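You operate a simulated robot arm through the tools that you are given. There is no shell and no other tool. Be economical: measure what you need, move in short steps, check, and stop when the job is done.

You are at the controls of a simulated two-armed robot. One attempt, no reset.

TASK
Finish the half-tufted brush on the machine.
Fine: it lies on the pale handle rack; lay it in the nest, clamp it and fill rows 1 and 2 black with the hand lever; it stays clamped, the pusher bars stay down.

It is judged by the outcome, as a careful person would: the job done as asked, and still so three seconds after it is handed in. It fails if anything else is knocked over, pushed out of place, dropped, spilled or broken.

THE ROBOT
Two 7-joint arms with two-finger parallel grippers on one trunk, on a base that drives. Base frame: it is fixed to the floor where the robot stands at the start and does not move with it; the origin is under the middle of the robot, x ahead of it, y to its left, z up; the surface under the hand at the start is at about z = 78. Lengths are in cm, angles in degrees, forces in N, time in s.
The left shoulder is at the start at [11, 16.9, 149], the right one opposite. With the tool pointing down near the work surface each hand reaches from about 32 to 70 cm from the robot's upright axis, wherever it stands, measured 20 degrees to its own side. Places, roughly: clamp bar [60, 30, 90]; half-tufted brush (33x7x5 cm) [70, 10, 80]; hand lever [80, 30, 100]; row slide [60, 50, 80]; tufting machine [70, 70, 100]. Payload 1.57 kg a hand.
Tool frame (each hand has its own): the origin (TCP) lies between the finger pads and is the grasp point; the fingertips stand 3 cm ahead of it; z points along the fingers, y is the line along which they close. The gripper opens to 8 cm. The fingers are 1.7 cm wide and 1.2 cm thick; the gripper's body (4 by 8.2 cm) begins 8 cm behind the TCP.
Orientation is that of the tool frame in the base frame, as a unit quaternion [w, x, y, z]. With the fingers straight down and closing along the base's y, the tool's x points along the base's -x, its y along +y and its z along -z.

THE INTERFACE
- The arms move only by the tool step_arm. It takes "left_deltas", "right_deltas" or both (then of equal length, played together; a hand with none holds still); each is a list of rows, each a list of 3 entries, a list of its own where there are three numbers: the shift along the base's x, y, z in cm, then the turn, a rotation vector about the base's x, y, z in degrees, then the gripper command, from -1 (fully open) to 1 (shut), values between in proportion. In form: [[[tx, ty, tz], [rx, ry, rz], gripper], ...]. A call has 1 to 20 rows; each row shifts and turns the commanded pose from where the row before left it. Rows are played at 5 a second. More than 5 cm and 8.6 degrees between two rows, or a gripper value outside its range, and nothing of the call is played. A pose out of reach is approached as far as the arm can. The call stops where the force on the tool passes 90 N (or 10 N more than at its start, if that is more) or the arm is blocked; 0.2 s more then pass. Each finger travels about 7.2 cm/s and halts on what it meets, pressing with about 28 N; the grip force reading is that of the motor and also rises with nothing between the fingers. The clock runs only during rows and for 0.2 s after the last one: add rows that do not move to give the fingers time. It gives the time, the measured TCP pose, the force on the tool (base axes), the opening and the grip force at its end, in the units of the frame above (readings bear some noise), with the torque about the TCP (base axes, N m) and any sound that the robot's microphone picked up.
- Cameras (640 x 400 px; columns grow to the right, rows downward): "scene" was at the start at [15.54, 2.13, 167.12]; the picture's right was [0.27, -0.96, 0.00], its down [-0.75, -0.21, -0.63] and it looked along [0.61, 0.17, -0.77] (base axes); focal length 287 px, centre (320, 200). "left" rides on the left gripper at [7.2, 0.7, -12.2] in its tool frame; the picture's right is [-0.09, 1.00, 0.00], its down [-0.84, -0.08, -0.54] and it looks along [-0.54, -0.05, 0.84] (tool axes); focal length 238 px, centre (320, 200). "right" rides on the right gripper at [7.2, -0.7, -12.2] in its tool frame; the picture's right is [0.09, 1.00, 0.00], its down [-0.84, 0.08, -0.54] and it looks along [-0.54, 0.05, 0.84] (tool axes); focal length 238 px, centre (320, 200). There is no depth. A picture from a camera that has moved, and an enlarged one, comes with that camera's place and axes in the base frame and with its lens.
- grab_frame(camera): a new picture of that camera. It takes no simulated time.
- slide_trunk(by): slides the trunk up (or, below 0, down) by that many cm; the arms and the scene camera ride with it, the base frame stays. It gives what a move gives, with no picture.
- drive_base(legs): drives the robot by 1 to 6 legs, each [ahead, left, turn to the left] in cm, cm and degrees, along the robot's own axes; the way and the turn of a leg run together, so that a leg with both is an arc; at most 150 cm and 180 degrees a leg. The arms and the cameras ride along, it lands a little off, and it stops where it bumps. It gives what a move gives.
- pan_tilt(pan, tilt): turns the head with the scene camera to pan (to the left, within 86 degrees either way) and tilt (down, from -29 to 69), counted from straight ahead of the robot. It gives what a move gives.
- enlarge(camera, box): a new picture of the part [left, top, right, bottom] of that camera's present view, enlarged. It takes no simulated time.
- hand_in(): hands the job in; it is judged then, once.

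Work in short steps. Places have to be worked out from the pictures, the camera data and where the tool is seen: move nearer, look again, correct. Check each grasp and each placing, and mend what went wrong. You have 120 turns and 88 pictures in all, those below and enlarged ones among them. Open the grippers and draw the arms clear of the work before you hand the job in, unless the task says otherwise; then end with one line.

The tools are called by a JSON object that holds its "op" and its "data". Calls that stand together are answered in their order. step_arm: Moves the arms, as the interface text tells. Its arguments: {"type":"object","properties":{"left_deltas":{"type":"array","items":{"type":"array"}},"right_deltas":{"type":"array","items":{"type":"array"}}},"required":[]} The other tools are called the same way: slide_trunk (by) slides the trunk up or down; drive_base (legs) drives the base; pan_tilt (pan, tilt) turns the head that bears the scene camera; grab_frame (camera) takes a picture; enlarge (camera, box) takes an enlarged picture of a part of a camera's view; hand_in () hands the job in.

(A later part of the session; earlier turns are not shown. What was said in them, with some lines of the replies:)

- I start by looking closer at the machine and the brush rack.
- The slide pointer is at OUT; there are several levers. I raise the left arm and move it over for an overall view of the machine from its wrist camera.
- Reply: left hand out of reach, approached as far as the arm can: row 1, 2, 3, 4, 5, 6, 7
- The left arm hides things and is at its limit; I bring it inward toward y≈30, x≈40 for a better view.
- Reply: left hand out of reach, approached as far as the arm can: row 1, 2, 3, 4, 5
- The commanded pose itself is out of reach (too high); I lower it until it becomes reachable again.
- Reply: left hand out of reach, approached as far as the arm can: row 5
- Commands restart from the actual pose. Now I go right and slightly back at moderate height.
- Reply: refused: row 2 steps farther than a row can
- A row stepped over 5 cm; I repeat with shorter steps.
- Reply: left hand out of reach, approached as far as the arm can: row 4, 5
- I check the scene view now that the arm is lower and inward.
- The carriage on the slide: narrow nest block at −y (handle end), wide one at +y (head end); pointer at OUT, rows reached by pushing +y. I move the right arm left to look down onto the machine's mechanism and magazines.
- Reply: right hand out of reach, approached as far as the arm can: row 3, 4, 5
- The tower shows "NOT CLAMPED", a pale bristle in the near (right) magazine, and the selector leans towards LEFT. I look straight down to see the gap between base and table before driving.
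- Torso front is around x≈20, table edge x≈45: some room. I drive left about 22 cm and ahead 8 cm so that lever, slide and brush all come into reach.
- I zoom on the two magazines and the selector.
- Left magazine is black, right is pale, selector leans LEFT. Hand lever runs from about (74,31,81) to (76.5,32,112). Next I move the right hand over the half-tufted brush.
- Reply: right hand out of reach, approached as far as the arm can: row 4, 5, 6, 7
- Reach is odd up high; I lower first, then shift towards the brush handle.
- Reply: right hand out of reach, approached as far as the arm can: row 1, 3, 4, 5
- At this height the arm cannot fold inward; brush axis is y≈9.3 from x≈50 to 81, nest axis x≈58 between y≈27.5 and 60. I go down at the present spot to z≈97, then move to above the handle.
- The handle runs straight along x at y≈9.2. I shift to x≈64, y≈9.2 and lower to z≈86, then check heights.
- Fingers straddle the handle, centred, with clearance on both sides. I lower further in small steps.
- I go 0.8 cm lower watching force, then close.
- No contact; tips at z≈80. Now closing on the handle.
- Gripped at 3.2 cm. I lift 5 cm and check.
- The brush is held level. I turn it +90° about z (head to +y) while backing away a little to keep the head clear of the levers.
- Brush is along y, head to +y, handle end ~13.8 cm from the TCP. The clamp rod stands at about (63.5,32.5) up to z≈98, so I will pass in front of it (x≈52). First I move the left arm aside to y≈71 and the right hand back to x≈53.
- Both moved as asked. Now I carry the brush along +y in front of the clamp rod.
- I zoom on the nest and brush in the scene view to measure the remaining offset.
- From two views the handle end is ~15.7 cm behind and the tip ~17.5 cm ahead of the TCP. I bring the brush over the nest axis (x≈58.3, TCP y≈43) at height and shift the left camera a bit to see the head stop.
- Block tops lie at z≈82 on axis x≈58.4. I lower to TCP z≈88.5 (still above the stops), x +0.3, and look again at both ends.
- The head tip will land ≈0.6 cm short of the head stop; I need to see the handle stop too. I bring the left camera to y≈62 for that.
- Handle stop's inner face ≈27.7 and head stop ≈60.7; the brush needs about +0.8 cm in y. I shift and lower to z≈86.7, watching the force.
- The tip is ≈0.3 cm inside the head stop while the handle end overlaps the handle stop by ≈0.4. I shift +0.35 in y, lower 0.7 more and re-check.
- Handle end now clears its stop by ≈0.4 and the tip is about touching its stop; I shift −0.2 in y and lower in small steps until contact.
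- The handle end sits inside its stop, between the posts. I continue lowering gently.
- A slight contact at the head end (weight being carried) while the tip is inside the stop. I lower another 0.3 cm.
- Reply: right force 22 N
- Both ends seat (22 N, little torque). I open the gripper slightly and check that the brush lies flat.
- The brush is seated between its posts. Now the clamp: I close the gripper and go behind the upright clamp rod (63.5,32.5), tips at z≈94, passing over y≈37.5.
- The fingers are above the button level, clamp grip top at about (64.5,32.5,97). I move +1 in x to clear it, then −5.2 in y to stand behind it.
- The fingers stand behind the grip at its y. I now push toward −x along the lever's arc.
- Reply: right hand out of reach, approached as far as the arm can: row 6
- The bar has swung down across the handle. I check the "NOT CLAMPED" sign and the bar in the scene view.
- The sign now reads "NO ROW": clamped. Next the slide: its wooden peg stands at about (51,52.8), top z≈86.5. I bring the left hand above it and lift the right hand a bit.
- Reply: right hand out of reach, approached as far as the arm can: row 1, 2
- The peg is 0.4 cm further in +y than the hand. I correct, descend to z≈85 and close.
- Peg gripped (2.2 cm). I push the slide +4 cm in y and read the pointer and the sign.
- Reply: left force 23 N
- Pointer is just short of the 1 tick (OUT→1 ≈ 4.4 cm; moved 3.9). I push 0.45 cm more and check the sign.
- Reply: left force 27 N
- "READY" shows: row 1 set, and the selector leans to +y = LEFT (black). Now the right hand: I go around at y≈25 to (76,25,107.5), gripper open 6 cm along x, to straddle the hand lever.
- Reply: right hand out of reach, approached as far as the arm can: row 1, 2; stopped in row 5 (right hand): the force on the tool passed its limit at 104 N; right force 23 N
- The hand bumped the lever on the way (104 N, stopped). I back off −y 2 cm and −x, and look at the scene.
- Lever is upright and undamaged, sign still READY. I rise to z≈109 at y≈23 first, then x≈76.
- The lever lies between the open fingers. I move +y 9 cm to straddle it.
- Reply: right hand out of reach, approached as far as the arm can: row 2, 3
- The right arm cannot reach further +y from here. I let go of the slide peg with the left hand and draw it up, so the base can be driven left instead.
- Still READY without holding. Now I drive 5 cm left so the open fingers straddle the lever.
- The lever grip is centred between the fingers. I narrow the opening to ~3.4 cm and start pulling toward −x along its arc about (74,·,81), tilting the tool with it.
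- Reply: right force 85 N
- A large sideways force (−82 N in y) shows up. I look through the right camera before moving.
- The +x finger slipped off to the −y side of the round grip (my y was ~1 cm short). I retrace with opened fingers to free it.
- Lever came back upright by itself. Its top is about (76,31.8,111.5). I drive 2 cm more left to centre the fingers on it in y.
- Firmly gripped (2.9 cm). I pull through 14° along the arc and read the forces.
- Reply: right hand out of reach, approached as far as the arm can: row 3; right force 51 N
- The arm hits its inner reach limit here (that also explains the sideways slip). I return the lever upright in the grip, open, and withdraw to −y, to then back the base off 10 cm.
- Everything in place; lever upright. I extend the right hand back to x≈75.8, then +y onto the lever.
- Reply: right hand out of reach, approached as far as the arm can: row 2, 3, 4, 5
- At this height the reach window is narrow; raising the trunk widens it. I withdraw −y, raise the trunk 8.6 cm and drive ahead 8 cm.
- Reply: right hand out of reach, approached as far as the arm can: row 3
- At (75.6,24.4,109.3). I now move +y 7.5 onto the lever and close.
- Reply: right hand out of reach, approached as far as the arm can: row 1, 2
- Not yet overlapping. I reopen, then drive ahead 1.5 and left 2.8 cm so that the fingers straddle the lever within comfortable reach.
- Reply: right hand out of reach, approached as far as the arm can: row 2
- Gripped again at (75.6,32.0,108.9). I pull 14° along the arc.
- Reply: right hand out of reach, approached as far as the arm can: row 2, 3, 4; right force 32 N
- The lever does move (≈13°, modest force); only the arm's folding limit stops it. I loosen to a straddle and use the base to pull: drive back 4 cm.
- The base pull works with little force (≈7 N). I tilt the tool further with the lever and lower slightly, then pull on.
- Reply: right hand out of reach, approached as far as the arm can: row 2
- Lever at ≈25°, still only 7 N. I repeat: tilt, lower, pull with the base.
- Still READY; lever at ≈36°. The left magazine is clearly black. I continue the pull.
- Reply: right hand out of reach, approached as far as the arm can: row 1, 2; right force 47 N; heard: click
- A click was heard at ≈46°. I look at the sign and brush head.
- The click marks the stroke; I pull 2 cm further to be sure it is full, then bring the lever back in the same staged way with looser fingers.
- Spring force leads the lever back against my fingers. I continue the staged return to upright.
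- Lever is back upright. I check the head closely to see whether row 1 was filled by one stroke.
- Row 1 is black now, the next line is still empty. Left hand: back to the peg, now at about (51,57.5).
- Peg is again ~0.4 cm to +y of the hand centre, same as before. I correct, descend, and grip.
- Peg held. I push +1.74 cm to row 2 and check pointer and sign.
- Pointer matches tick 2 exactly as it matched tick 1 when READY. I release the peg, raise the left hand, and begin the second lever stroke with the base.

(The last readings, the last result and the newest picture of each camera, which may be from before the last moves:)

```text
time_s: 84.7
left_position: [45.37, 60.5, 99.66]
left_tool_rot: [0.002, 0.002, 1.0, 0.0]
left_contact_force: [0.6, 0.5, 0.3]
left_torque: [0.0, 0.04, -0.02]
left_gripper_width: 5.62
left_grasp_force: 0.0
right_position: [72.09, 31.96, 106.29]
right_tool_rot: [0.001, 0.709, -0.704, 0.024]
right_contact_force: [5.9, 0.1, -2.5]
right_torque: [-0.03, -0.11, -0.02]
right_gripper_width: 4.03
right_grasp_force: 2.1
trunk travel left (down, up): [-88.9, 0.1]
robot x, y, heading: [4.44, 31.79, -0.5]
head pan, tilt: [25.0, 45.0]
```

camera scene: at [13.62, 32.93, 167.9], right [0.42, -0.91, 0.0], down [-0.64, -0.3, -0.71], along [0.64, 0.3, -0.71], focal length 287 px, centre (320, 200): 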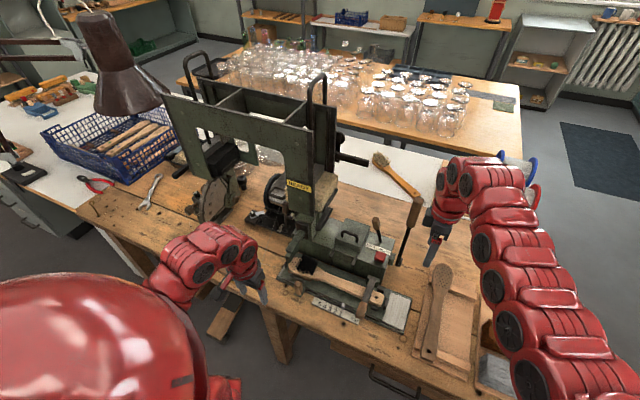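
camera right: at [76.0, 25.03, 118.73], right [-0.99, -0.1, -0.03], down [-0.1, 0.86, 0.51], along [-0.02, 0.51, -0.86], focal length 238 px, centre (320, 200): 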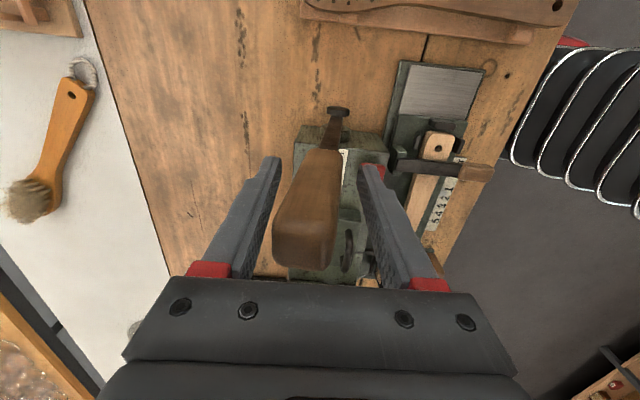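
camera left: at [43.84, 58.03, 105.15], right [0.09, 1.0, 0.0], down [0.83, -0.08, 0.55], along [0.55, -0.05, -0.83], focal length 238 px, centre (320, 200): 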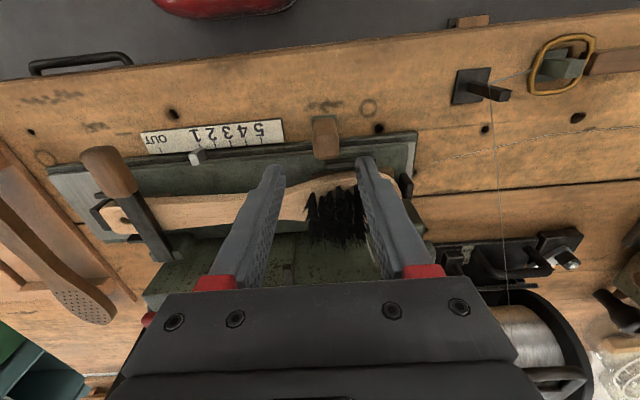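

Good, force ≈6 N. I continue: tilt and pull in stages.

{"op": "step_arm", "data": {"right_deltas": [[[0.2, 0, -0.4], [0, -4, 0], 0.1], [[0.2, 0, -0.4], [0, -4, 0], 0.1]]}}

{"op": "drive_base", "data": {"legs": [[-5, 0, 0]]}}

{"op": "step_arm", "data": {"right_deltas": [[[0.4, 0, -0.9], [0, -4, 0], 0.1], [[0.4, 0, -0.9], [0, -4, 0], 0.1]]}}

{"op": "drive_base", "data": {"legs": [[-5, 0, 0]]}}

```text
time_s: 85.3
left_position: [45.16, 60.51, 99.98]
left_tool_rot: [0.004, 0.002, 1.0, 0.0]
left_contact_force: [0.6, 0.4, 0.1]
left_torque: [0.04, 0.0, 0.02]
left_gripper_width: 5.58
left_grasp_force: 0.1
right_position: [72.0, 31.93, 105.58]
right_tool_rot: [-0.048, 0.706, -0.703, 0.075]
right_contact_force: [3.3, 0.0, 0.7]
right_torque: [0.0, 0.17, -0.07]
right_gripper_width: 3.88
right_grasp_force: 1.4
trunk travel left (down, up): [-88.9, 0.1]
robot x, y, heading: [4.14, 32.46, -0.3]
head pan, tilt: [25.0, 45.0]
```

```text
time_s: 86.2
left_position: [40.58, 60.45, 99.86]
left_tool_rot: [0.003, 0.003, 1.0, 0.0]
left_contact_force: [0.3, 0.9, 1.1]
left_torque: [0.01, 0.03, -0.03]
left_gripper_width: 5.59
left_grasp_force: 0.1
right_position: [67.53, 31.77, 105.51]
right_tool_rot: [-0.048, 0.706, -0.703, 0.073]
right_contact_force: [6.3, 0.3, -1.0]
right_torque: [0.02, -0.12, -0.05]
right_gripper_width: 4.08
right_grasp_force: 2.7
trunk travel left (down, up): [-88.9, 0.1]
robot x, y, heading: [-0.21, 32.11, -0.2]
head pan, tilt: [25.0, 45.0]
```

```text
time_s: 86.8
left_position: [40.19, 60.55, 99.94]
left_tool_rot: [0.005, 0.002, 1.0, -0.001]
left_contact_force: [0.2, -0.5, -0.3]
left_torque: [-0.02, 0.02, 0.02]
left_gripper_width: 5.57
left_grasp_force: 0.0
right_position: [67.97, 31.67, 103.88]
right_tool_rot: [-0.097, 0.698, -0.698, 0.124]
right_contact_force: [3.2, -0.1, 0.2]
right_torque: [0.01, 0.24, -0.05]
right_gripper_width: 3.9
right_grasp_force: 1.9
trunk travel left (down, up): [-88.9, 0.1]
robot x, y, heading: [-0.39, 32.14, 0.1]
head pan, tilt: [25.0, 45.0]
```

```text
time_s: 87.7
left_position: [35.62, 60.52, 99.9]
left_tool_rot: [0.003, 0.002, 1.0, 0.0]
left_contact_force: [-0.4, -0.3, -0.3]
left_torque: [0.0, 0.02, 0.03]
left_gripper_width: 5.62
left_grasp_force: 0.0
right_position: [63.41, 31.8, 103.8]
right_tool_rot: [-0.097, 0.699, -0.698, 0.124]
right_contact_force: [8.1, 0.0, -1.2]
right_torque: [0.04, -0.45, -0.09]
right_gripper_width: 4.2
right_grasp_force: 6.8
trunk travel left (down, up): [-88.9, 0.1]
robot x, y, heading: [-5.5, 32.48, -0.2]
head pan, tilt: [25.0, 45.0]
```

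Running as in the first stroke (≈25°). I continue to the click.

{"op": "step_arm", "data": {"right_deltas": [[[0.3, 0, -1], [0, -4, 0], 0.1], [[0.3, 0, -1], [0, -4, 0], 0.1]]}}

{"op": "drive_base", "data": {"legs": [[-5, 0, 0]]}}

{"op": "step_arm", "data": {"right_deltas": [[[0.2, 0, -0.9], [0, -4, 0], 0.1], [[0.2, 0, -0.9], [0, -4, 0], 0.1]]}}

{"op": "drive_base", "data": {"legs": [[-5, 0, 0]]}}

```text
time_s: 88.3
left_position: [35.47, 60.59, 99.9]
left_tool_rot: [0.004, 0.002, 1.0, 0.001]
left_contact_force: [0.0, -1.0, 0.3]
left_torque: [0.01, 0.0, 0.04]
left_gripper_width: 5.61
left_grasp_force: 0.0
right_position: [63.88, 31.72, 101.78]
right_tool_rot: [0.147, -0.688, 0.689, -0.173]
right_contact_force: [7.2, 0.5, 0.7]
right_torque: [-0.02, -0.09, -0.05]
right_gripper_width: 4.19
right_grasp_force: 3.4
trunk travel left (down, up): [-88.9, 0.1]
robot x, y, heading: [-5.51, 32.09, -0.1]
head pan, tilt: [25.0, 45.0]
```

```text
time_s: 89.2
left_position: [30.67, 60.54, 99.87]
left_tool_rot: [0.004, 0.003, 1.0, 0.0]
left_contact_force: [1.0, 0.7, 0.4]
left_torque: [0.02, 0.03, 0.02]
left_gripper_width: 5.55
left_grasp_force: 0.1
right_position: [58.85, 31.73, 101.74]
right_tool_rot: [0.146, -0.688, 0.689, -0.173]
right_contact_force: [9.9, 0.4, 0.0]
right_torque: [0.09, -0.73, -0.11]
right_gripper_width: 4.55
right_grasp_force: 8.2
trunk travel left (down, up): [-88.9, 0.1]
robot x, y, heading: [-10.38, 32.45, -0.1]
head pan, tilt: [25.0, 45.0]
```

```text
time_s: 89.8
left_position: [29.76, 60.46, 100.18]
left_tool_rot: [0.008, 0.003, 1.0, 0.0]
left_contact_force: [0.3, 1.0, -0.3]
left_torque: [-0.02, -0.03, 0.0]
left_gripper_width: 5.57
left_grasp_force: 0.0
right_position: [58.48, 31.75, 100.42]
right_tool_rot: [0.197, -0.673, 0.677, -0.222]
right_contact_force: [1.6, 0.7, 6.6]
right_torque: [0.05, -0.45, 0.01]
right_gripper_width: 4.12
right_grasp_force: 4.1
trunk travel left (down, up): [-88.9, 0.1]
robot x, y, heading: [-10.35, 32.44, -0.2]
head pan, tilt: [25.0, 45.0]
```

```text
time_s: 90.8
left_position: [25.56, 60.61, 99.91]
left_tool_rot: [0.005, 0.003, 1.0, 0.0]
left_contact_force: [-0.6, -0.4, -0.8]
left_torque: [0.02, 0.02, 0.0]
left_gripper_width: 5.59
left_grasp_force: 0.0
right_position: [54.45, 31.75, 100.02]
right_tool_rot: [0.194, -0.675, 0.677, -0.22]
right_contact_force: [9.8, 0.9, 2.3]
right_torque: [0.14, -0.67, -0.12]
right_gripper_width: 4.38
right_grasp_force: 12.2
trunk travel left (down, up): [-88.9, 0.1]
robot x, y, heading: [-15.42, 31.88, -0.3]
head pan, tilt: [25.0, 45.0]
heard: click
```

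Second click. I pull 2 cm further, then start the staged return.

{"op": "drive_base", "data": {"legs": [[-2, 0, 0]]}}

{"op": "step_arm", "data": {"right_deltas": [[[0, 0, 0], [0, 0, 0], -0.2], [[0, 0, 0], [0, 0, 0], -0.2]]}}

{"op": "drive_base", "data": {"legs": [[7, 0, 0]]}}

{"op": "step_arm", "data": {"right_deltas": [[[0, 0, 0.8], [0, 4, 0], -0.2], [[0, 0, 0.8], [0, 4, 0], -0.2]]}}

{"op": "drive_base", "data": {"legs": [[5, 0, 0]]}}

{"op": "step_arm", "data": {"right_deltas": [[[0, 0, 1], [0, 4, 0], -0.2], [[0, 0, 1], [0, 4, 0], -0.2]]}}

{"op": "drive_base", "data": {"legs": [[5, 0, 0]]}}

```text
time_s: 91.6
left_position: [23.47, 60.69, 99.93]
left_tool_rot: [0.004, 0.003, 1.0, 0.0]
left_contact_force: [-0.1, -1.5, 0.8]
left_torque: [0.01, 0.02, 0.01]
left_gripper_width: 5.61
left_grasp_force: 0.1
right_position: [52.37, 31.81, 100.07]
right_tool_rot: [0.196, -0.674, 0.678, -0.22]
right_contact_force: [5.3, -0.1, 3.2]
right_torque: [0.07, -0.19, -0.04]
right_gripper_width: 4.07
right_grasp_force: 2.6
trunk travel left (down, up): [-88.9, 0.1]
robot x, y, heading: [-17.18, 32.05, -0.3]
head pan, tilt: [25.0, 45.0]
```

```text
time_s: 92.2
left_position: [23.27, 60.64, 100.03]
left_tool_rot: [0.007, 0.002, 1.0, 0.0]
left_contact_force: [-0.6, 0.3, -0.3]
left_torque: [0.02, 0.0, 0.03]
left_gripper_width: 5.58
left_grasp_force: 0.0
right_position: [52.17, 31.8, 100.23]
right_tool_rot: [0.196, -0.674, 0.678, -0.221]
right_contact_force: [3.1, -0.5, 4.0]
right_torque: [0.06, -0.29, 0.01]
right_gripper_width: 5.26
right_grasp_force: 2.7
trunk travel left (down, up): [-88.9, 0.1]
robot x, y, heading: [-17.38, 32.37, 0.1]
head pan, tilt: [25.0, 45.0]
```

```text
time_s: 93.2
left_position: [30.09, 60.56, 100.08]
left_tool_rot: [0.007, 0.003, 1.0, 0.0]
left_contact_force: [0.6, 0.1, -0.4]
left_torque: [0.0, -0.04, -0.03]
left_gripper_width: 5.63
left_grasp_force: 0.1
right_position: [59.01, 31.79, 100.49]
right_tool_rot: [0.197, -0.674, 0.676, -0.222]
right_contact_force: [4.2, -0.3, 6.4]
right_torque: [0.1, -0.3, -0.04]
right_gripper_width: 5.38
right_grasp_force: 2.8
trunk travel left (down, up): [-88.9, 0.1]
robot x, y, heading: [-10.34, 31.97, 0.0]
head pan, tilt: [25.0, 45.0]
```

```text
time_s: 93.8
left_position: [30.37, 60.61, 99.9]
left_tool_rot: [0.005, 0.003, 1.0, 0.0]
left_contact_force: [0.0, -0.3, 0.4]
left_torque: [-0.03, 0.03, 0.05]
left_gripper_width: 5.57
left_grasp_force: 0.2
right_position: [59.12, 31.7, 101.8]
right_tool_rot: [0.149, -0.687, 0.69, -0.173]
right_contact_force: [5.1, -0.2, 2.6]
right_torque: [-0.06, -0.14, -0.06]
right_gripper_width: 5.38
right_grasp_force: 3.0
trunk travel left (down, up): [-88.9, 0.1]
robot x, y, heading: [-10.16, 32.38, -0.4]
head pan, tilt: [25.0, 45.0]
```

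```text
time_s: 94.7
left_position: [34.99, 60.43, 99.98]
left_tool_rot: [0.007, 0.002, 1.0, 0.0]
left_contact_force: [0.1, 0.2, -0.6]
left_torque: [-0.01, -0.02, 0.01]
left_gripper_width: 5.59
left_grasp_force: 0.1
right_position: [64.0, 31.74, 101.81]
right_tool_rot: [0.149, -0.688, 0.688, -0.174]
right_contact_force: [1.1, 0.6, 2.0]
right_torque: [-0.06, 0.23, -0.03]
right_gripper_width: 5.12
right_grasp_force: 2.1
trunk travel left (down, up): [-88.9, 0.1]
robot x, y, heading: [-5.84, 32.07, -0.3]
head pan, tilt: [25.0, 45.0]
```

```text
time_s: 95.3
left_position: [35.12, 60.63, 99.89]
left_tool_rot: [0.006, 0.002, 1.0, 0.002]
left_contact_force: [-1.2, 1.3, -0.1]
left_torque: [0.01, -0.02, 0.0]
left_gripper_width: 5.59
left_grasp_force: 0.0
right_position: [64.12, 31.65, 104.02]
right_tool_rot: [-0.1, 0.7, -0.696, 0.125]
right_contact_force: [4.3, 0.6, 4.2]
right_torque: [0.05, -0.23, 0.0]
right_gripper_width: 5.28
right_grasp_force: 2.8
trunk travel left (down, up): [-88.9, 0.1]
robot x, y, heading: [-5.4, 32.33, -0.0]
head pan, tilt: [25.0, 45.0]
```

```text
time_s: 96.2
left_position: [39.71, 60.45, 100.08]
left_tool_rot: [0.007, 0.003, 1.0, 0.0]
left_contact_force: [-0.8, 0.0, 0.3]
left_torque: [-0.02, -0.01, 0.01]
left_gripper_width: 5.6
left_grasp_force: 0.1
right_position: [68.7, 31.7, 104.21]
right_tool_rot: [-0.103, 0.698, -0.698, 0.127]
right_contact_force: [2.1, 1.0, 0.8]
right_torque: [-0.06, 0.23, -0.01]
right_gripper_width: 5.11
right_grasp_force: 1.7
trunk travel left (down, up): [-88.9, 0.1]
robot x, y, heading: [-0.6, 32.43, -0.0]
head pan, tilt: [25.0, 45.0]
```

Almost upright. I finish the return and look at the sign and head.

{"op": "step_arm", "data": {"right_deltas": [[[0, 0, 1], [0, 4, 0], -0.2], [[0, 0, 0.8], [0, 4, 0], -0.2]]}}

{"op": "drive_base", "data": {"legs": [[5, 0, 0]]}}

{"op": "step_arm", "data": {"right_deltas": [[[0.8, 0, 0.3], [0, 3.5, 0], -0.3], [[0.8, 0, 0.3], [0, 3.5, 0], -0.3], [[0.8, 0, 0], [0, 0, 0], -0.3]]}}

{"op": "enlarge", "data": {"camera": "scene", "box": [240, 190, 400, 330]}}

```text
time_s: 96.8
left_position: [40.03, 60.5, 100.03]
left_tool_rot: [0.005, 0.002, 1.0, -0.001]
left_contact_force: [0.6, 0.1, 0.3]
left_torque: [-0.03, -0.02, 0.02]
left_gripper_width: 5.59
left_grasp_force: 0.1
right_position: [69.06, 31.71, 105.88]
right_tool_rot: [-0.053, 0.705, -0.703, 0.077]
right_contact_force: [3.4, -0.9, 2.3]
right_torque: [0.04, 0.11, -0.01]
right_gripper_width: 5.07
right_grasp_force: 1.4
trunk travel left (down, up): [-88.9, 0.1]
robot x, y, heading: [-0.71, 32.13, -0.2]
head pan, tilt: [25.0, 45.0]
```

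```text
time_s: 97.7
left_position: [44.69, 60.51, 100.1]
left_tool_rot: [0.006, 0.002, 1.0, 0.0]
left_contact_force: [-0.8, 0.2, 0.4]
left_torque: [-0.01, -0.06, 0.01]
left_gripper_width: 5.6
left_grasp_force: 0.0
right_position: [73.49, 31.52, 106.1]
right_tool_rot: [-0.053, 0.705, -0.703, 0.078]
right_contact_force: [2.1, -0.1, 1.7]
right_torque: [0.02, 0.1, -0.04]
right_gripper_width: 5.09
right_grasp_force: 1.2
trunk travel left (down, up): [-88.9, 0.1]
robot x, y, heading: [4.39, 32.41, -0.2]
head pan, tilt: [25.0, 45.0]
```

```text
time_s: 98.5
left_position: [45.12, 60.57, 99.9]
left_tool_rot: [0.004, 0.003, 1.0, 0.0]
left_contact_force: [0.9, 0.8, 0.3]
left_torque: [-0.01, -0.01, 0.03]
left_gripper_width: 5.6
left_grasp_force: 0.1
right_position: [75.12, 31.27, 106.45]
right_tool_rot: [-0.009, 0.708, -0.706, 0.034]
right_contact_force: [2.0, -0.2, -0.6]
right_torque: [0.01, 0.15, -0.04]
right_gripper_width: 5.43
right_grasp_force: 0.8
right hand out of reach, approached as far as the arm can: row 2
trunk travel left (down, up): [-88.9, 0.1]
robot x, y, heading: [4.65, 32.26, -0.5]
head pan, tilt: [25.0, 45.0]
```

```text
2.86 times, centred on (320, 260) of scene
camera zoom: at [20.08, 35.78, 176.38], right [0.42, -0.91, 0.0], down [-0.64, -0.3, -0.71], along [0.64, 0.29, -0.71], focal length 821 px, centre (320, 29)
```

zoom: 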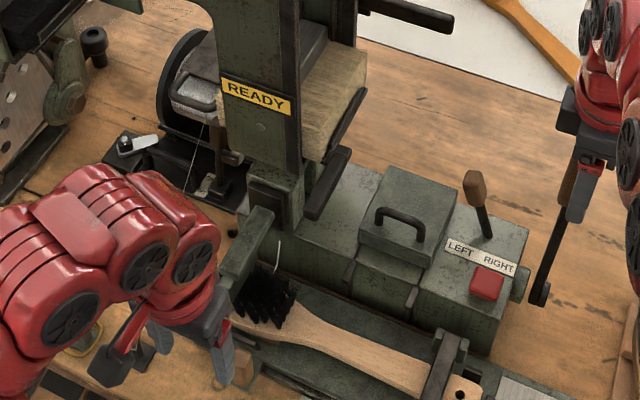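

Sign READY, lever nearly upright. I open fully, withdraw the right hand to −y, and move the left hand aside for a final close look at the head.

{"op": "step_arm", "data": {"right_deltas": [[[0, 0, 0], [0, 0, 0], -1], [[0, 0, 0], [0, 0, 0], -1], [[0, -3, 0], [0, 0, 0], -1], [[0, -4, 0], [0, 0, 0], -1], [[0, -4, 0], [0, 0, 0], -1]], "left_deltas": [[[0, 0, 0], [0, 0, 0], -0.4], [[0, 2, 0], [0, 0, 0], -0.4], [[0, 3, 0], [0, 0, 0], -0.4], [[0, 3, 0], [0, 0, 0], -0.4], [[0, 3, 0], [0, 0, 0], -0.4]]}}

{"op": "enlarge", "data": {"camera": "scene", "box": [268, 270, 356, 330]}}

```text
time_s: 99.7
left_position: [45.07, 71.34, 100.03]
left_tool_rot: [0.005, 0.002, 1.0, 0.0]
left_contact_force: [-0.3, -0.6, -0.1]
left_torque: [0.03, 0.01, 0.02]
left_gripper_width: 5.58
left_grasp_force: 0.1
right_position: [74.96, 20.44, 106.61]
right_tool_rot: [-0.008, 0.709, -0.705, 0.033]
right_contact_force: [0.2, -0.6, -0.2]
right_torque: [0.02, 0.03, 0.0]
right_gripper_width: 7.98
right_grasp_force: 0.1
trunk travel left (down, up): [-88.9, 0.1]
robot x, y, heading: [4.66, 32.19, -0.5]
head pan, tilt: [25.0, 45.0]
```

```text
6.67 times, centred on (312, 300) of scene
camera zoom: at [19.89, 35.59, 176.4], right [0.42, -0.91, 0.0], down [-0.64, -0.3, -0.71], along [0.64, 0.3, -0.71], focal length 1916 px, centre (373, -467)
```

zoom: 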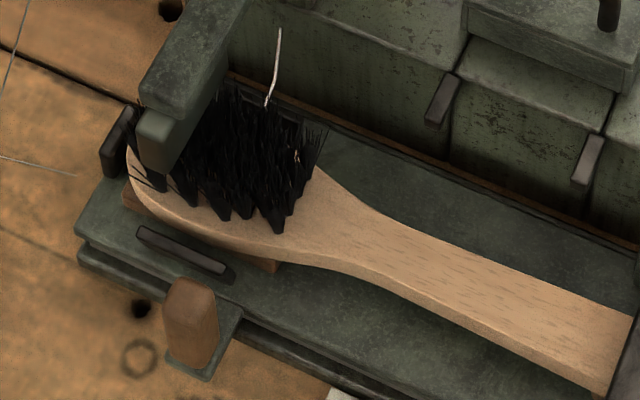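

Tufts now run continuously under the tufting head; no empty holes are visible. I open the left gripper fully, back off 8 cm, and take the last picture as an overall check.

{"op": "step_arm", "data": {"left_deltas": [[[0, 0, 0], [0, 0, 0], -1], [[0, 0, 0], [0, 0, 0], -1]]}}

{"op": "drive_base", "data": {"legs": [[-8, 0, 0]]}}

{"op": "grab_frame", "data": {"camera": "scene"}}

```text
time_s: 100.3
left_position: [45.17, 71.2, 99.94]
left_tool_rot: [0.006, 0.002, 1.0, 0.0]
left_contact_force: [0.1, -0.3, 0.5]
left_torque: [-0.01, -0.03, -0.01]
left_gripper_width: 7.97
left_grasp_force: 0.1
right_position: [75.16, 20.49, 106.56]
right_tool_rot: [-0.009, 0.709, -0.705, 0.034]
right_contact_force: [-0.8, -0.2, 0.3]
right_torque: [-0.01, 0.01, -0.01]
right_gripper_width: 8.0
right_grasp_force: 0.0
trunk travel left (down, up): [-88.9, 0.1]
robot x, y, heading: [4.31, 32.03, -0.4]
head pan, tilt: [25.0, 45.0]
```

```text
time_s: 101.4
left_position: [37.27, 71.37, 99.74]
left_tool_rot: [0.005, 0.001, 1.0, 0.0]
left_contact_force: [-0.4, 0.8, -0.4]
left_torque: [-0.02, 0.01, 0.0]
left_gripper_width: 8.0
left_grasp_force: 0.1
right_position: [67.22, 20.67, 106.48]
right_tool_rot: [-0.008, 0.709, -0.704, 0.033]
right_contact_force: [-1.2, 0.5, -0.9]
right_torque: [0.03, -0.02, -0.02]
right_gripper_width: 8.0
right_grasp_force: 0.0
trunk travel left (down, up): [-88.9, 0.1]
robot x, y, heading: [-3.94, 32.1, -0.2]
head pan, tilt: [25.0, 45.0]
```

```text
0 pictures are left
camera scene: at [12.24, 35.66, 176.37], right [0.42, -0.91, 0.0], down [-0.64, -0.3, -0.71], along [0.64, 0.3, -0.71], focal length 287 px, centre (320, 200)
```

scene: 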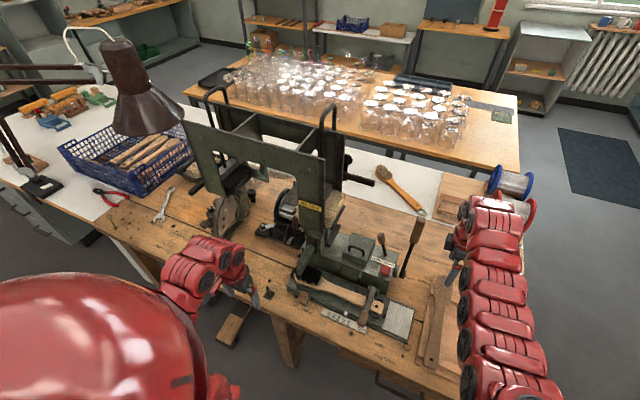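

The brush is clamped, the lever is back upright, the pusher bars are down, and nothing else has moved. I hand the job in.

{"op": "hand_in", "data": {}}

```text
The job is handed in.
```

The half-tufted brush is clamped in the nest. I set rows 1 and 2 in turn on the slide and gave each one full pull of the hand lever, with the selector on LEFT (black). Each pull ended in a click, and no empty holes show, though the tufting head covers the brush tip. The pusher bars stayed down, but the hand bumped the hand lever once on the way, at about 104 N, with no visible harm.
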